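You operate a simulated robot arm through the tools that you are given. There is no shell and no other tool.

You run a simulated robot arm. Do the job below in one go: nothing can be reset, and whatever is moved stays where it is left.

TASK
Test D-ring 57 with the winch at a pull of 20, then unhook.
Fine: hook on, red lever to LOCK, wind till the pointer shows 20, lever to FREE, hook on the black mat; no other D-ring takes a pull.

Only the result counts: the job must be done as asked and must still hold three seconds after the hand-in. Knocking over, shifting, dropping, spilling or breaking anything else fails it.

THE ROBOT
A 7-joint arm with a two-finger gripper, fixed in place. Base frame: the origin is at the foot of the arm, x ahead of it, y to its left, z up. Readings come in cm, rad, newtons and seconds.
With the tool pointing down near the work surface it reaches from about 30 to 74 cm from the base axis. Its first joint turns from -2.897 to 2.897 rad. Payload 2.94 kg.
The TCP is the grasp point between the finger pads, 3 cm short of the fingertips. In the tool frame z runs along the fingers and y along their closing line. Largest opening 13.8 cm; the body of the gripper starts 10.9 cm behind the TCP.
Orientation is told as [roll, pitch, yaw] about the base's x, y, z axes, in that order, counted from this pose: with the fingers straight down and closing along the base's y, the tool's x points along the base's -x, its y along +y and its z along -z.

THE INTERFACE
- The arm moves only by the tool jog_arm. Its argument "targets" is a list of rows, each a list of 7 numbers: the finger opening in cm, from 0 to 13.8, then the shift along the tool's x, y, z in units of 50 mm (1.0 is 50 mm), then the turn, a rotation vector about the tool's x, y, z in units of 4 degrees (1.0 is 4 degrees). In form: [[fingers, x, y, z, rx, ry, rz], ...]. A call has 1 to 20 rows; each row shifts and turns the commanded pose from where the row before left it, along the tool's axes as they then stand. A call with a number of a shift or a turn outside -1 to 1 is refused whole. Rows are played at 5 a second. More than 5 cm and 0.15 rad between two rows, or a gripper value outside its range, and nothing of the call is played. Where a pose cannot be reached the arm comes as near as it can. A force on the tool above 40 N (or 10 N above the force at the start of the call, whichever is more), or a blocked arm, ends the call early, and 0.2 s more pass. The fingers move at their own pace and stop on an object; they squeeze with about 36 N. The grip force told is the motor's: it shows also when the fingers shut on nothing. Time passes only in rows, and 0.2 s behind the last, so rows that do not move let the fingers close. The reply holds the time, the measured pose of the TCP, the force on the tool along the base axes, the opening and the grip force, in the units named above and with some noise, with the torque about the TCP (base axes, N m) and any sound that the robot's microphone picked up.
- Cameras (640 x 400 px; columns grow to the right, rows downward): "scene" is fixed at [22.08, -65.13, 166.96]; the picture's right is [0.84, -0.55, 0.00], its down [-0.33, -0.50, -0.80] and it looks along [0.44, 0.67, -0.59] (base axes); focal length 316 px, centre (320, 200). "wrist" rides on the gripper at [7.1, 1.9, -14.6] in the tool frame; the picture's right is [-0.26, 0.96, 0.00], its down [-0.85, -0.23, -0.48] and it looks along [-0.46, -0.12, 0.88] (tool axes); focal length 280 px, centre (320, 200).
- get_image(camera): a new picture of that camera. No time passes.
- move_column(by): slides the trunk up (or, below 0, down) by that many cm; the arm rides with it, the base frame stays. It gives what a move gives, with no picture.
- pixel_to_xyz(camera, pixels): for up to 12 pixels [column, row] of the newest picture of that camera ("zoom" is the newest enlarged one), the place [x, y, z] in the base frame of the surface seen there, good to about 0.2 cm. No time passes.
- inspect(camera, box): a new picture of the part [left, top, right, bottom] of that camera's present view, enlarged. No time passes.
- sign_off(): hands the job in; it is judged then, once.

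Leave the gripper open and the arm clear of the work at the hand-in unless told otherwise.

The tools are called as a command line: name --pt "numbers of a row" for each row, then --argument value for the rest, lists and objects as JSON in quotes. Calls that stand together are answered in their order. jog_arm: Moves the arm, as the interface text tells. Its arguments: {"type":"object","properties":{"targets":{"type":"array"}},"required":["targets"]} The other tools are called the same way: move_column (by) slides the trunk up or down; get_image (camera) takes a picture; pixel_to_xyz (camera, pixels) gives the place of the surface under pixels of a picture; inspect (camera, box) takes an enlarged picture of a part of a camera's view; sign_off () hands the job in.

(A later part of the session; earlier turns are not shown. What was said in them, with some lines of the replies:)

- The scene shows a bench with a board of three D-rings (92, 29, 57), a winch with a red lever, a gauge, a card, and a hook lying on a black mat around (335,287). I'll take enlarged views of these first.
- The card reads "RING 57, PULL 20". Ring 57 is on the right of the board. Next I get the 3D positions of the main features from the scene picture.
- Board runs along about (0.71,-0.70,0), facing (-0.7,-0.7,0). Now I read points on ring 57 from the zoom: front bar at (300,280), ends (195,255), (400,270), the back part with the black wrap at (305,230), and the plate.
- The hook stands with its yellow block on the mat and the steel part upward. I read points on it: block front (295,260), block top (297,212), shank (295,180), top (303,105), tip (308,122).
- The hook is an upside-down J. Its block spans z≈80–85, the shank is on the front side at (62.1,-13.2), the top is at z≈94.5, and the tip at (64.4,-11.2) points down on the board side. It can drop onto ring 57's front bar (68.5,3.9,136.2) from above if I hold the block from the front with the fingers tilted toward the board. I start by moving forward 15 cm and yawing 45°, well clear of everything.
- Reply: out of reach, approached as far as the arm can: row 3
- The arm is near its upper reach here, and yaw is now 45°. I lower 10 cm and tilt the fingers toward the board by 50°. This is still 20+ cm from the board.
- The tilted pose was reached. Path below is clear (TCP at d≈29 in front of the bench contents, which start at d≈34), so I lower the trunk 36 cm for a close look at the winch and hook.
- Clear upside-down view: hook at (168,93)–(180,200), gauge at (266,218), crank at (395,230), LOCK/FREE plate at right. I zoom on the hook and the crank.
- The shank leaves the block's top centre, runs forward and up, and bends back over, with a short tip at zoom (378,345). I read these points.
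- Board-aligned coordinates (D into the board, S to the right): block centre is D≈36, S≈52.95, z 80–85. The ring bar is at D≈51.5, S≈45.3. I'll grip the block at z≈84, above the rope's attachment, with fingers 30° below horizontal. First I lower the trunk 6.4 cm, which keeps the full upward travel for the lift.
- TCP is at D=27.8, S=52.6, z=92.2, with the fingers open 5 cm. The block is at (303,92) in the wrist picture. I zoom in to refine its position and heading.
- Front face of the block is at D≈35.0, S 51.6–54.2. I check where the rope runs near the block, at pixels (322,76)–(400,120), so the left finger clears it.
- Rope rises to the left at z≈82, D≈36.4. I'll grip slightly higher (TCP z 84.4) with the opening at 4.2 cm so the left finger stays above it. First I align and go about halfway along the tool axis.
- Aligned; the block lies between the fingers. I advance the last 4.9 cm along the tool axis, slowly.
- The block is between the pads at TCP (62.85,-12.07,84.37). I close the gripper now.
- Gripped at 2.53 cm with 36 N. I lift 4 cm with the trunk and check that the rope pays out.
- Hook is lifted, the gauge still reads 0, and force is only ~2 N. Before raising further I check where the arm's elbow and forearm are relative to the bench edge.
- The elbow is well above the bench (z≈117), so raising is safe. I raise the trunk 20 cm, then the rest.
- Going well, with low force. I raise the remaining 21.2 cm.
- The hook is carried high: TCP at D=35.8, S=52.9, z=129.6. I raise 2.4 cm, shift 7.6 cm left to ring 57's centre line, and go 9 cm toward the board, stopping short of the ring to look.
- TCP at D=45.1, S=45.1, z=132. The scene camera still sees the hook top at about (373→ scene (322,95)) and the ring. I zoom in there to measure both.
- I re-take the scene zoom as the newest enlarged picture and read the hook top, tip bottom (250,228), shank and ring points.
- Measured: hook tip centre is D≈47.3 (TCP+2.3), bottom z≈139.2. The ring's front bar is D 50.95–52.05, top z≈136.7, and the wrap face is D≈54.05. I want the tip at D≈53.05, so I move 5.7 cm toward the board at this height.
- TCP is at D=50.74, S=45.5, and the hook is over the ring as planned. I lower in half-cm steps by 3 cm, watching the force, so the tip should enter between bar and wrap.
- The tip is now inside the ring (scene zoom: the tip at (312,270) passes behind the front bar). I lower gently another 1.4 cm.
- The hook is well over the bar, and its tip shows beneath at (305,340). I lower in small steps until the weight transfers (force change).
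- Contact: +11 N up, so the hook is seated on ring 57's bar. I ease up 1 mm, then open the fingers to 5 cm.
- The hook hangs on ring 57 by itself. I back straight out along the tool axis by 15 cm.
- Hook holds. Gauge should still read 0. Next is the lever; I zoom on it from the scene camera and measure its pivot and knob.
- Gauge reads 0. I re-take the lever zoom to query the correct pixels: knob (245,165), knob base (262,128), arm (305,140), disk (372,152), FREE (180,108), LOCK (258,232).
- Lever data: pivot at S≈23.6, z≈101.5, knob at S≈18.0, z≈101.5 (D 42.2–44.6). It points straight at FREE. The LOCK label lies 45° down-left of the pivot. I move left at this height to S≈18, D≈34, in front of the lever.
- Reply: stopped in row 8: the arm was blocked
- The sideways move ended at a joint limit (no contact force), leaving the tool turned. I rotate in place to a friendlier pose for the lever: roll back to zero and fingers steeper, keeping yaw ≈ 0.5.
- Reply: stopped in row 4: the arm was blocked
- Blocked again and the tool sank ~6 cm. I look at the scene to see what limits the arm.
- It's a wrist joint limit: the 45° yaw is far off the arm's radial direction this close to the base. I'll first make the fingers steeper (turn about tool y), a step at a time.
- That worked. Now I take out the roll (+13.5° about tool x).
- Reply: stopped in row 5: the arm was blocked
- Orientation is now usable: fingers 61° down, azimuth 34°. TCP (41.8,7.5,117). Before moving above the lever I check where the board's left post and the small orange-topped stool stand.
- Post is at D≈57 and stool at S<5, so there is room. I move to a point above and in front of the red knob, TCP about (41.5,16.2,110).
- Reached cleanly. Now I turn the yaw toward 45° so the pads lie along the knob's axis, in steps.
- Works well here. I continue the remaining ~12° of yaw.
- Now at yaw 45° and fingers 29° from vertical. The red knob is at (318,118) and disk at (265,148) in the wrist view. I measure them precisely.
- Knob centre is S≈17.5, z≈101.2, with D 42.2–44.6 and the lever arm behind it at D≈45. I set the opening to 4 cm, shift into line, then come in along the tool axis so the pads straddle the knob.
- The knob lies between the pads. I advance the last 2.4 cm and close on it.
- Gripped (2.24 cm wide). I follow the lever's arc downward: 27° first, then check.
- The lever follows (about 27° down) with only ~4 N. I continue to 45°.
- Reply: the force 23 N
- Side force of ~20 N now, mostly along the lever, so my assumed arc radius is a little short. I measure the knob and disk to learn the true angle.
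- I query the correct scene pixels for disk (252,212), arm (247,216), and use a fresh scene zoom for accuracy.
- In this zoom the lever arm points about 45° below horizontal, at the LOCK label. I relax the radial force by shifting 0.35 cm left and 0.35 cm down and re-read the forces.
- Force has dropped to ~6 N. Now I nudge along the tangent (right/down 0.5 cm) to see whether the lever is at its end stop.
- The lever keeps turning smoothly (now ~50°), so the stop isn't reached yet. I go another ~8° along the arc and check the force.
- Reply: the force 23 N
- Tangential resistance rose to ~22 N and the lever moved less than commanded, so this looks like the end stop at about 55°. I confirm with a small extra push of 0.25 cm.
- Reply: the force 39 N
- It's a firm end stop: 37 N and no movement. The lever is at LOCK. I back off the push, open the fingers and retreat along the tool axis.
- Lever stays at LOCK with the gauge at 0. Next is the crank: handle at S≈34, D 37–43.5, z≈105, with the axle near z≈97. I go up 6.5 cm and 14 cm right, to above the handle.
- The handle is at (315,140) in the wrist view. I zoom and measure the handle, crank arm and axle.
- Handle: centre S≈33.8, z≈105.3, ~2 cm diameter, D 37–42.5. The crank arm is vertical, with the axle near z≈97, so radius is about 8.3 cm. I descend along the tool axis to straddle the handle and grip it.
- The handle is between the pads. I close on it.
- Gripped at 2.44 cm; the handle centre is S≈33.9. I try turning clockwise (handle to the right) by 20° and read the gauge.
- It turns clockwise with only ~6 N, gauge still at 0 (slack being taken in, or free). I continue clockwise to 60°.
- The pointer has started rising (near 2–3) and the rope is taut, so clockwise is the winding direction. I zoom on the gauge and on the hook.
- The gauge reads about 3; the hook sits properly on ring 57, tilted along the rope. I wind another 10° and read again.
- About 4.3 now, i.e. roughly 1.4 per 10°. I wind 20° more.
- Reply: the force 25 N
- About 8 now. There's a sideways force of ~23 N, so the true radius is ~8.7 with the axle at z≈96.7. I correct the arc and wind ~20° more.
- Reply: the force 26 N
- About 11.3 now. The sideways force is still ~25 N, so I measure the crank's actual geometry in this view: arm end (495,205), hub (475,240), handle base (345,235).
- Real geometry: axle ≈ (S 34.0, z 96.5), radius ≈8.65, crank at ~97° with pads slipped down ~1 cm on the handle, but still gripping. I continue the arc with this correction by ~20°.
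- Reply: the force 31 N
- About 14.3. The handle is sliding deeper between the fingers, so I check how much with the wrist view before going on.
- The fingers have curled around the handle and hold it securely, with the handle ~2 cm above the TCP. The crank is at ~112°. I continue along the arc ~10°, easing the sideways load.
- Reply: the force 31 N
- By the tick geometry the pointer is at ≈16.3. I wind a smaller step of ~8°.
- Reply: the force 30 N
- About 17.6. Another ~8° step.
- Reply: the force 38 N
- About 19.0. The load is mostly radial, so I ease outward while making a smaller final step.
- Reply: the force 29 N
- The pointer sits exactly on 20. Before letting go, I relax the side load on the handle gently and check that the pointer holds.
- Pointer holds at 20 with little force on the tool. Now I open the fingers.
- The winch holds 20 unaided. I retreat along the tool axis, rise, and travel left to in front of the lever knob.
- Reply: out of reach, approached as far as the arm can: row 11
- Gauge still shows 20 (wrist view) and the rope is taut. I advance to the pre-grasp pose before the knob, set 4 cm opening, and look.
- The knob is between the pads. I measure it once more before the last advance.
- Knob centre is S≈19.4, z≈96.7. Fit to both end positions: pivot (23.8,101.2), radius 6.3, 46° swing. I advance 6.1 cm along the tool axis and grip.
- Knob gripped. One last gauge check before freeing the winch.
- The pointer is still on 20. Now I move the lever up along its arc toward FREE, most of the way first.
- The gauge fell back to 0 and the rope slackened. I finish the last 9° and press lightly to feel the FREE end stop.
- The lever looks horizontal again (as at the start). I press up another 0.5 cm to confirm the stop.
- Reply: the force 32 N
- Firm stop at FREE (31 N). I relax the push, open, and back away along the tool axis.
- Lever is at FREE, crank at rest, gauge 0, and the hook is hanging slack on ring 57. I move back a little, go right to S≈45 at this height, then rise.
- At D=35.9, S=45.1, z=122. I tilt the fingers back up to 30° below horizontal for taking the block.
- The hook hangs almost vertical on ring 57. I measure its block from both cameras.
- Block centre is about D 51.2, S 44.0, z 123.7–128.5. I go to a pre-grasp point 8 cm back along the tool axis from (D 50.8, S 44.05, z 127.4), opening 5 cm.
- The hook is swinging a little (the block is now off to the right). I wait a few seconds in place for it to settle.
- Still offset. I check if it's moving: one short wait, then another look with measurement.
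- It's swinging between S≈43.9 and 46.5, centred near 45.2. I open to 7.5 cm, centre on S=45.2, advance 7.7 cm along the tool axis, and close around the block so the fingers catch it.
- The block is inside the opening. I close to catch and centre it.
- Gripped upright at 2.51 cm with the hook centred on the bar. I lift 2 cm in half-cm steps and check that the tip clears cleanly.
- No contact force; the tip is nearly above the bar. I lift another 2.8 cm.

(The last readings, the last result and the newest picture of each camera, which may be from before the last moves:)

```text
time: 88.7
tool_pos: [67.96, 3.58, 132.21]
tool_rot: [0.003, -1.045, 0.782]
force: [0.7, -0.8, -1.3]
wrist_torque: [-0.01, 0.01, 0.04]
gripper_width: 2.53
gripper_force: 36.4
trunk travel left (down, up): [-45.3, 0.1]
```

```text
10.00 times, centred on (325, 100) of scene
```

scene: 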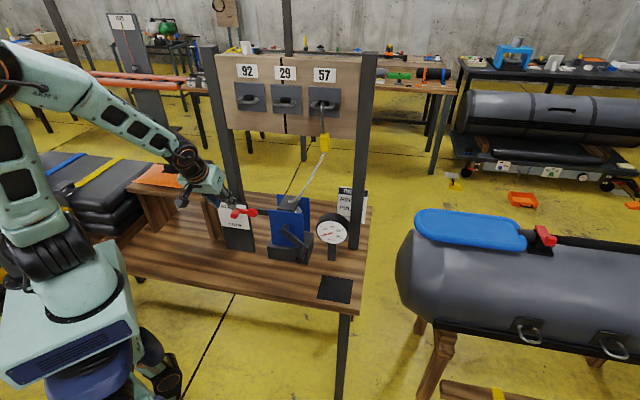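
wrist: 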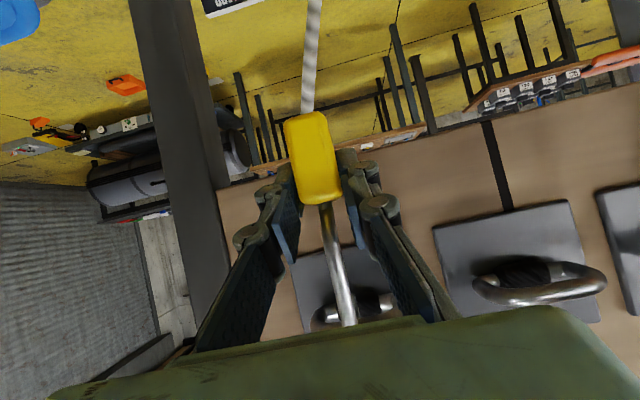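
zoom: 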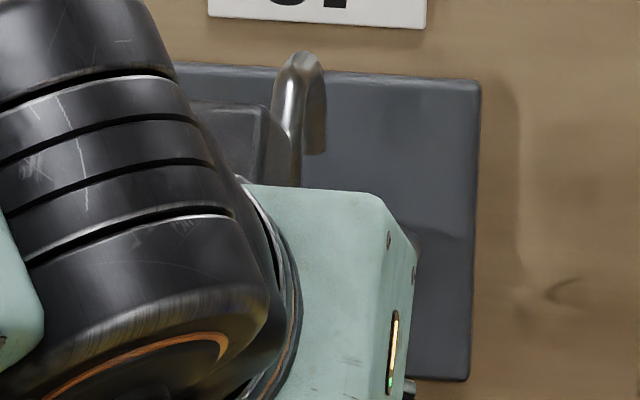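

The hook is free of the ring. I retreat 14.4 cm from the board, go 7.3 cm right over the mat line, and come down 2.5 cm.

jog_arm --pt "0 0.36 0 -0.6235 0 0 0" --pt "0 0.36 0 -0.6235 0 0 0" --pt "0 0.36 0 -0.6235 0 0 0" --pt "0 0.36 0 -0.6235 0 0 0" --pt "0 0 -0.364 0 0 0 0" --pt "0 0 -0.364 0 0 0 0" --pt "0 0 -0.364 0 0 0 0" --pt "0 0 -0.364 0 0 0 0" --pt "0 0.22 0 0.125 0 0 0" --pt "0 0.22 0 0.125 0 0 0" --pt "0 0 0 0 0 0 0"

get_image --camera "wrist"

get_image --camera "scene"

```text
time: 91.1
tool_pos: [62.69, -11.65, 129.74]
tool_rot: [0.003, -1.045, 0.784]
force: [0.2, 0.5, -0.7]
wrist_torque: [0.02, 0.02, 0.01]
gripper_width: 2.51
gripper_force: 36.3
trunk travel left (down, up): [-45.3, 0.1]
```

```text
taken
```

wrist: 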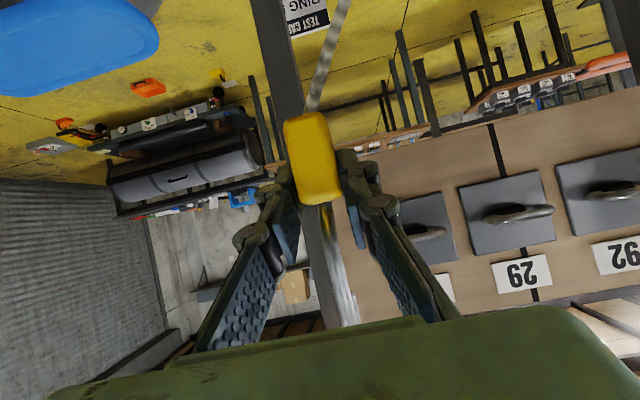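

```text
taken
```

scene: 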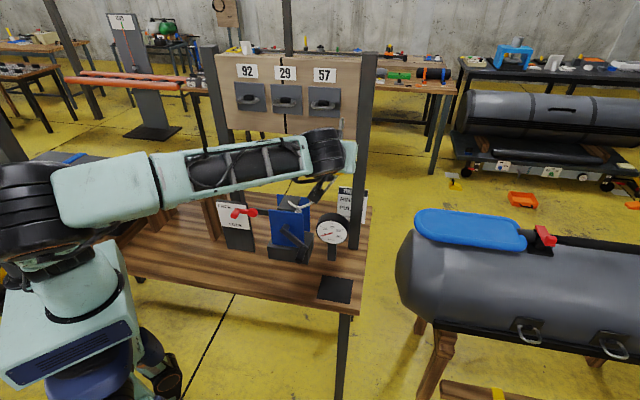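

The hook is over the mat line, but the elbow now sits lower than before. I check the forearm's height before lowering the trunk.

pixel_to_xyz --camera "scene" --pixels '[[30, 215], [60, 195], [100, 190], [150, 185], [200, 175], [250, 165], [300, 155], [130, 215], [70, 225], [325, 150], [180, 205], [250, 182]]'

```text
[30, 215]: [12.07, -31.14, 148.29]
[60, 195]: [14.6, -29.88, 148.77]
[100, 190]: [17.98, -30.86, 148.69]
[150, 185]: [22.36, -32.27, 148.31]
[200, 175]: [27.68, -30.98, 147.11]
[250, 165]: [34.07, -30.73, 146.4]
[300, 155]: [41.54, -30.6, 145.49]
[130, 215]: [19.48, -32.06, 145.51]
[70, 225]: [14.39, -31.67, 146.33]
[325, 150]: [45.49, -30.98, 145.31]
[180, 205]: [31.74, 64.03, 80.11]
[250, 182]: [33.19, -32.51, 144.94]
```

The forearm is at y≈-31, z≈146, out in front of the bench over open floor, so lowering is clear. I lower the trunk 30 cm and check.

move_column --by -30

get_image --camera "scene"

get_image --camera "wrist"

```text
time: 94.1
tool_pos: [62.82, -11.73, 99.6]
tool_rot: [0.003, -1.047, 0.784]
force: [-0.3, -0.4, -0.9]
wrist_torque: [-0.02, -0.01, 0.0]
gripper_width: 2.49
gripper_force: 35.7
trunk travel left (down, up): [-15.3, 30.1]
```

```text
taken
```

scene: 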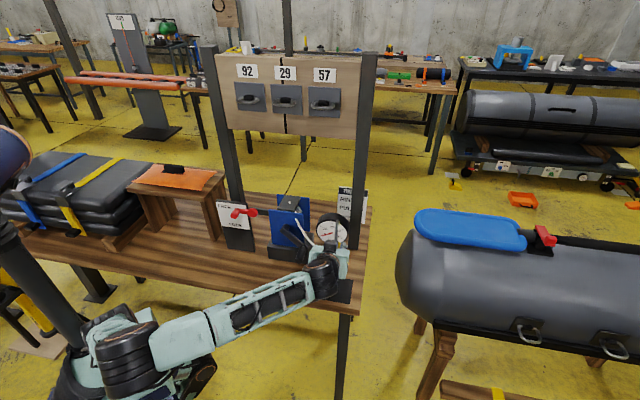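

```text
taken
```

wrist: 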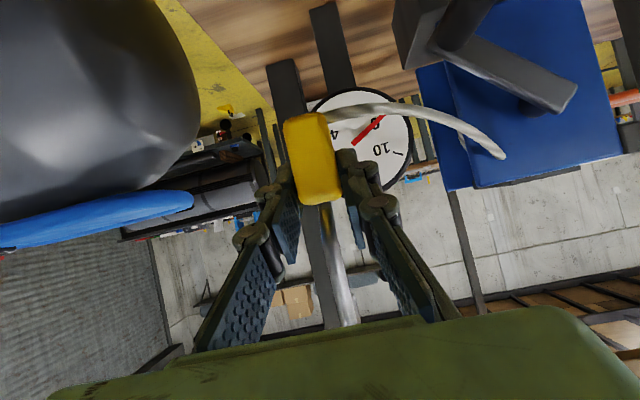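

All clear, with the gauge at 0. I lower 12.8 cm more to just above the mat.

move_column --by -12.8

get_image --camera "wrist"

inspect --camera "scene" --box '[270, 220, 380, 320]'

```text
time: 95.7
tool_pos: [62.78, -11.72, 87.01]
tool_rot: [0.002, -1.048, 0.783]
force: [0.7, 0.2, -1.2]
wrist_torque: [-0.02, 0.04, 0.02]
gripper_width: 2.52
gripper_force: 36.2
trunk travel left (down, up): [-2.5, 42.9]
```

```text
taken
```

wrist: 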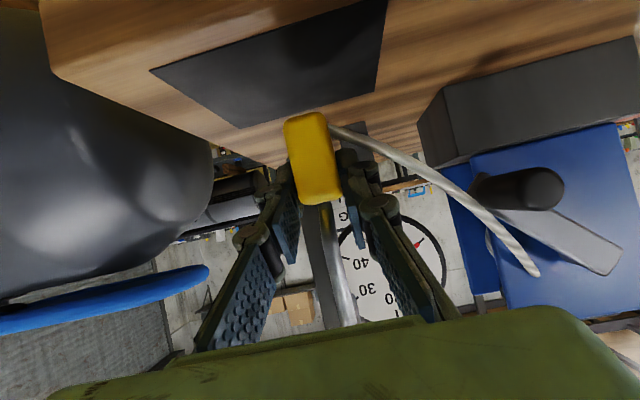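

```text
4.00 times, centred on (325, 270) of scene
```

zoom: 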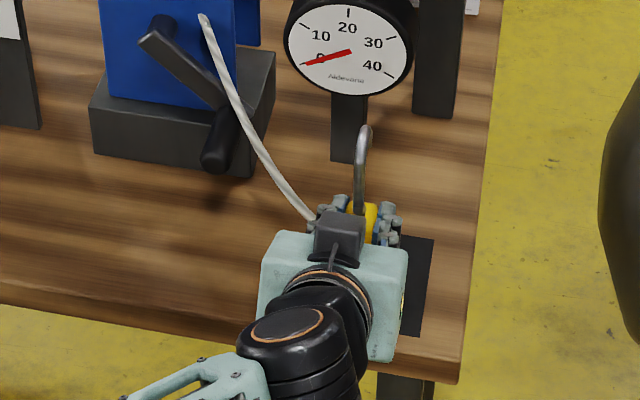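

Hook is above the mat centre (D 36.1, S 52.7). I lower with the arm in 0.4 cm steps by 2 cm.

jog_arm --pt "0 0.0693 0 0.04 0 0 0" --pt "0 0.0693 0 0.04 0 0 0" --pt "0 0.0693 0 0.04 0 0 0" --pt "0 0.0693 0 0.04 0 0 0" --pt "0 0.0693 0 0.04 0 0 0" --pt "0 0 0 0 0 0 0"

```text
time: 97.1
tool_pos: [62.85, -11.71, 84.88]
tool_rot: [0.003, -1.046, 0.783]
force: [-0.3, 0.0, -1.7]
wrist_torque: [-0.03, -0.01, -0.01]
gripper_width: 2.51
gripper_force: 35.7
trunk travel left (down, up): [-2.5, 42.9]
```

No contact yet (z=84.9). I go down in 0.15 cm steps until the force shows the mat.

jog_arm --pt "0 0.026 0 0.015 0 0 0" --pt "0 0.026 0 0.015 0 0 0" --pt "0 0.026 0 0.015 0 0 0" --pt "0 0 0 0 0 0 0"

get_image --camera "wrist"

```text
time: 98.1
tool_pos: [62.77, -11.77, 84.62]
tool_rot: [0.001, -1.048, 0.785]
force: [-1.1, -1.4, 5.4]
wrist_torque: [-0.16, 0.11, -0.02]
gripper_width: 2.53
gripper_force: 36.0
trunk travel left (down, up): [-2.5, 42.9]
```

```text
taken
```

wrist: 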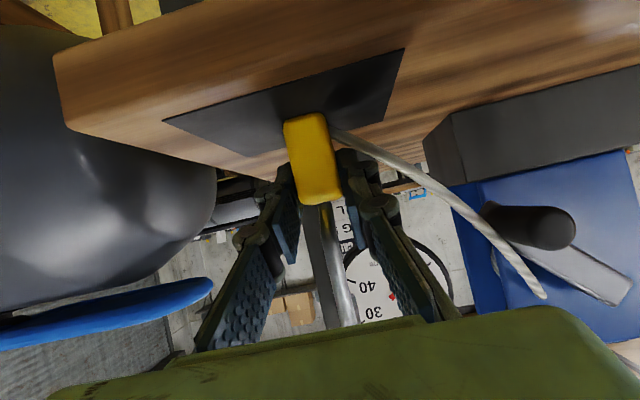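

Contact (+5 N): the block stands on the mat. I open the fingers to 4.4 cm and check that the hook stays upright.

jog_arm --pt "2.8 0 0 0 0 0 0" --pt "3.4 0 0 0 0 0 0" --pt "4.4 0 0 0 0 0 0" --pt "4.4 0 0 0 0 0 0"

get_image --camera "wrist"

inspect --camera "scene" --box '[290, 240, 370, 310]'

```text
time: 99.1
tool_pos: [62.86, -11.72, 84.39]
tool_rot: [0.001, -1.046, 0.783]
force: [0.3, 0.4, 0.0]
wrist_torque: [0.01, 0.02, 0.02]
gripper_width: 4.41
gripper_force: 0.0
trunk travel left (down, up): [-2.5, 42.9]
```

```text
taken
```

wrist: 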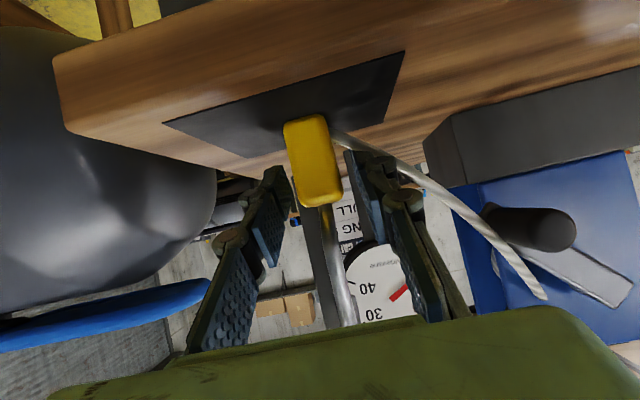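

```text
5.71 times, centred on (330, 275) of scene
```

zoom: 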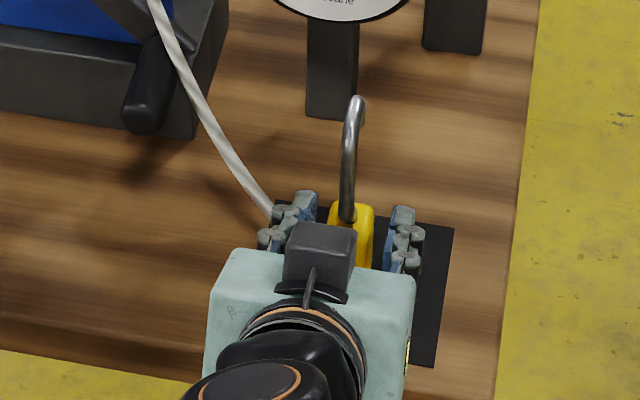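

The hook stands upright on the mat. I retreat along the tool axis, gently at first.

jog_arm --pt "4.4 0 0 -0.25 0 0 0" --pt "4.4 0 0 -0.35 0 0 0" --pt "4.4 0 0 -0.5 0 0 0" --pt "4.4 0 0 -0.9 0 0 0" --pt "4.4 0 0 -0.9 0 0 0" --pt "6 0 0 0 0 0 0"

get_image --camera "wrist"

get_image --camera "scene"

```text
time: 100.5
tool_pos: [53.89, -20.68, 91.81]
tool_rot: [0.001, -1.045, 0.783]
force: [0.1, -0.2, -0.4]
wrist_torque: [0.01, 0.02, -0.02]
gripper_width: 6.0
gripper_force: 0.1
trunk travel left (down, up): [-2.5, 42.9]
```

```text
taken
```

wrist: 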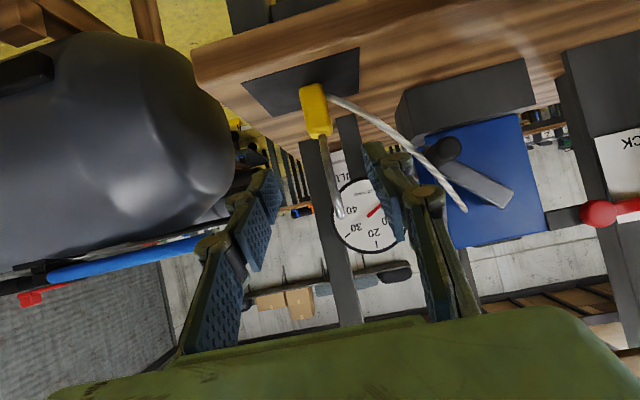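

```text
taken
```

scene: 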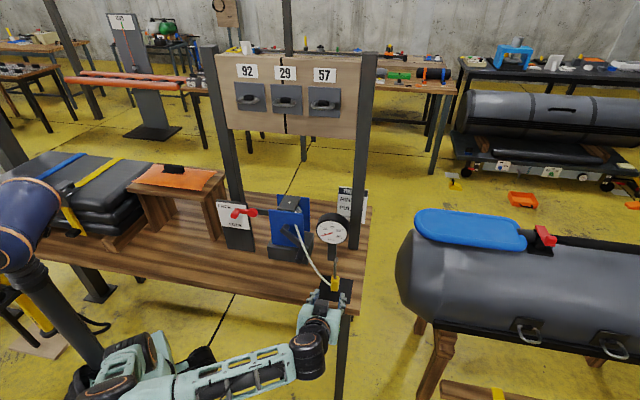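

Clear of the hook. I back off a bit more, open the gripper fully and raise the trunk for clearance.

jog_arm --pt "9 0 0 -0.8 0 0 0" --pt "13.8 0 0 -0.8 0 0 0" --pt "13.8 0 0 0 0 0 0" --pt "13.8 0 0 0 0 0 0"

move_column --by 15

get_image --camera "scene"

inspect --camera "scene" --box '[205, 180, 375, 310]'

```text
time: 101.5
tool_pos: [49.21, -25.28, 95.84]
tool_rot: [0.002, -1.045, 0.784]
force: [0.1, -0.1, 0.5]
wrist_torque: [0.01, 0.01, 0.01]
gripper_width: 13.8
gripper_force: 0.1
trunk travel left (down, up): [-2.5, 42.9]
```

```text
time: 103.2
tool_pos: [49.16, -25.33, 110.77]
tool_rot: [0.002, -1.045, 0.785]
force: [-0.7, 1.2, -0.3]
wrist_torque: [-0.02, 0.01, 0.0]
gripper_width: 13.79
gripper_force: 0.0
trunk travel left (down, up): [-17.5, 27.9]
```

```text
taken
```

scene: 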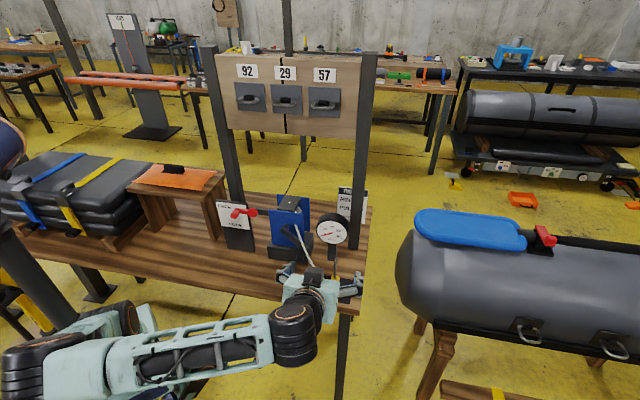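

```text
3.08 times, centred on (290, 245) of scene
```

zoom: 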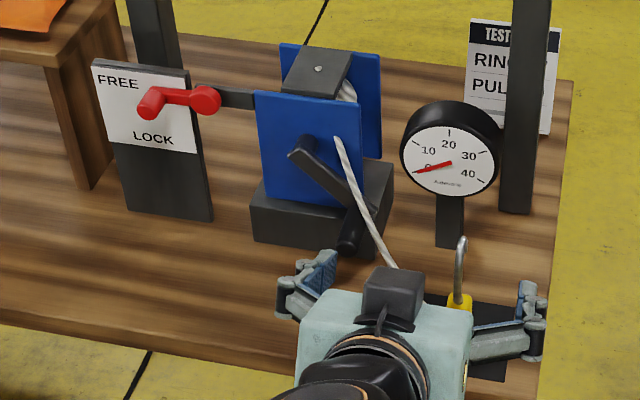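

Lever is at FREE, the gauge is at 0, and the hook is standing. I confirm with a wrist view of the hook on the mat.

get_image --camera "wrist"

inspect --camera "wrist" --box '[230, 20, 450, 180]'

```text
taken
```

wrist: 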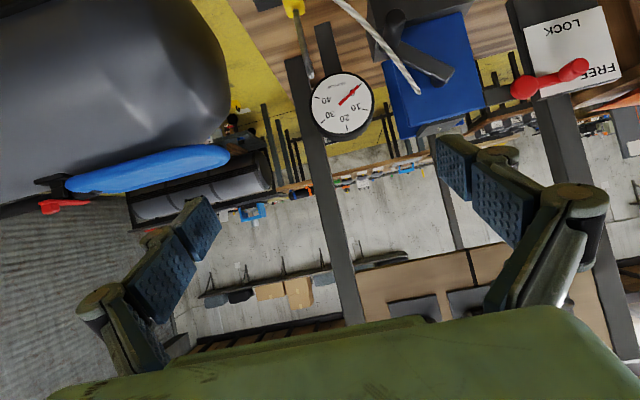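

```text
2.50 times, centred on (340, 100) of wrist
```

zoom: 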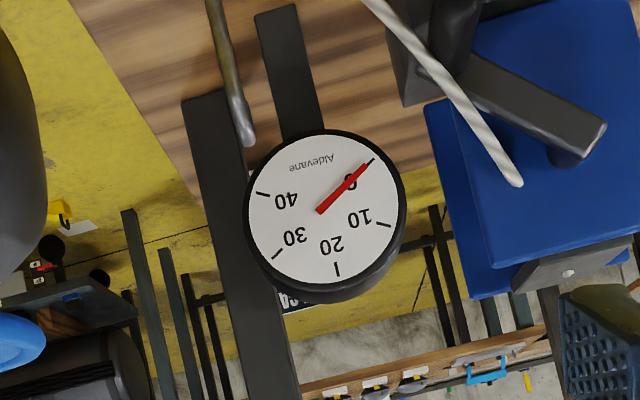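

Final check: lever at FREE, gauge at 0, hook standing on the black mat, rings empty, gripper open and clear. I hand the job in.

sign_off

```text
The job is handed in.
```

I tested D-ring 57 at a pull of 20 and unhooked it. The job is handed in, but I haven't seen the judging result.

- **Pull:** With the lever at LOCK, I wound the winch until the pointer sat on 20. It stayed there after I let go of the crank, until I moved the lever.
- **Release:** I moved the lever to FREE against its stop, and the gauge dropped back to 0.
- **Hook:** It is standing upright on the black mat, close to where it started. Rings 92 and 29 were never hooked.
- **Arm:** The gripper is open and backed well clear of the bench.

The crank handle rests lower than where it started, because it didn't turn back when the tension came off.
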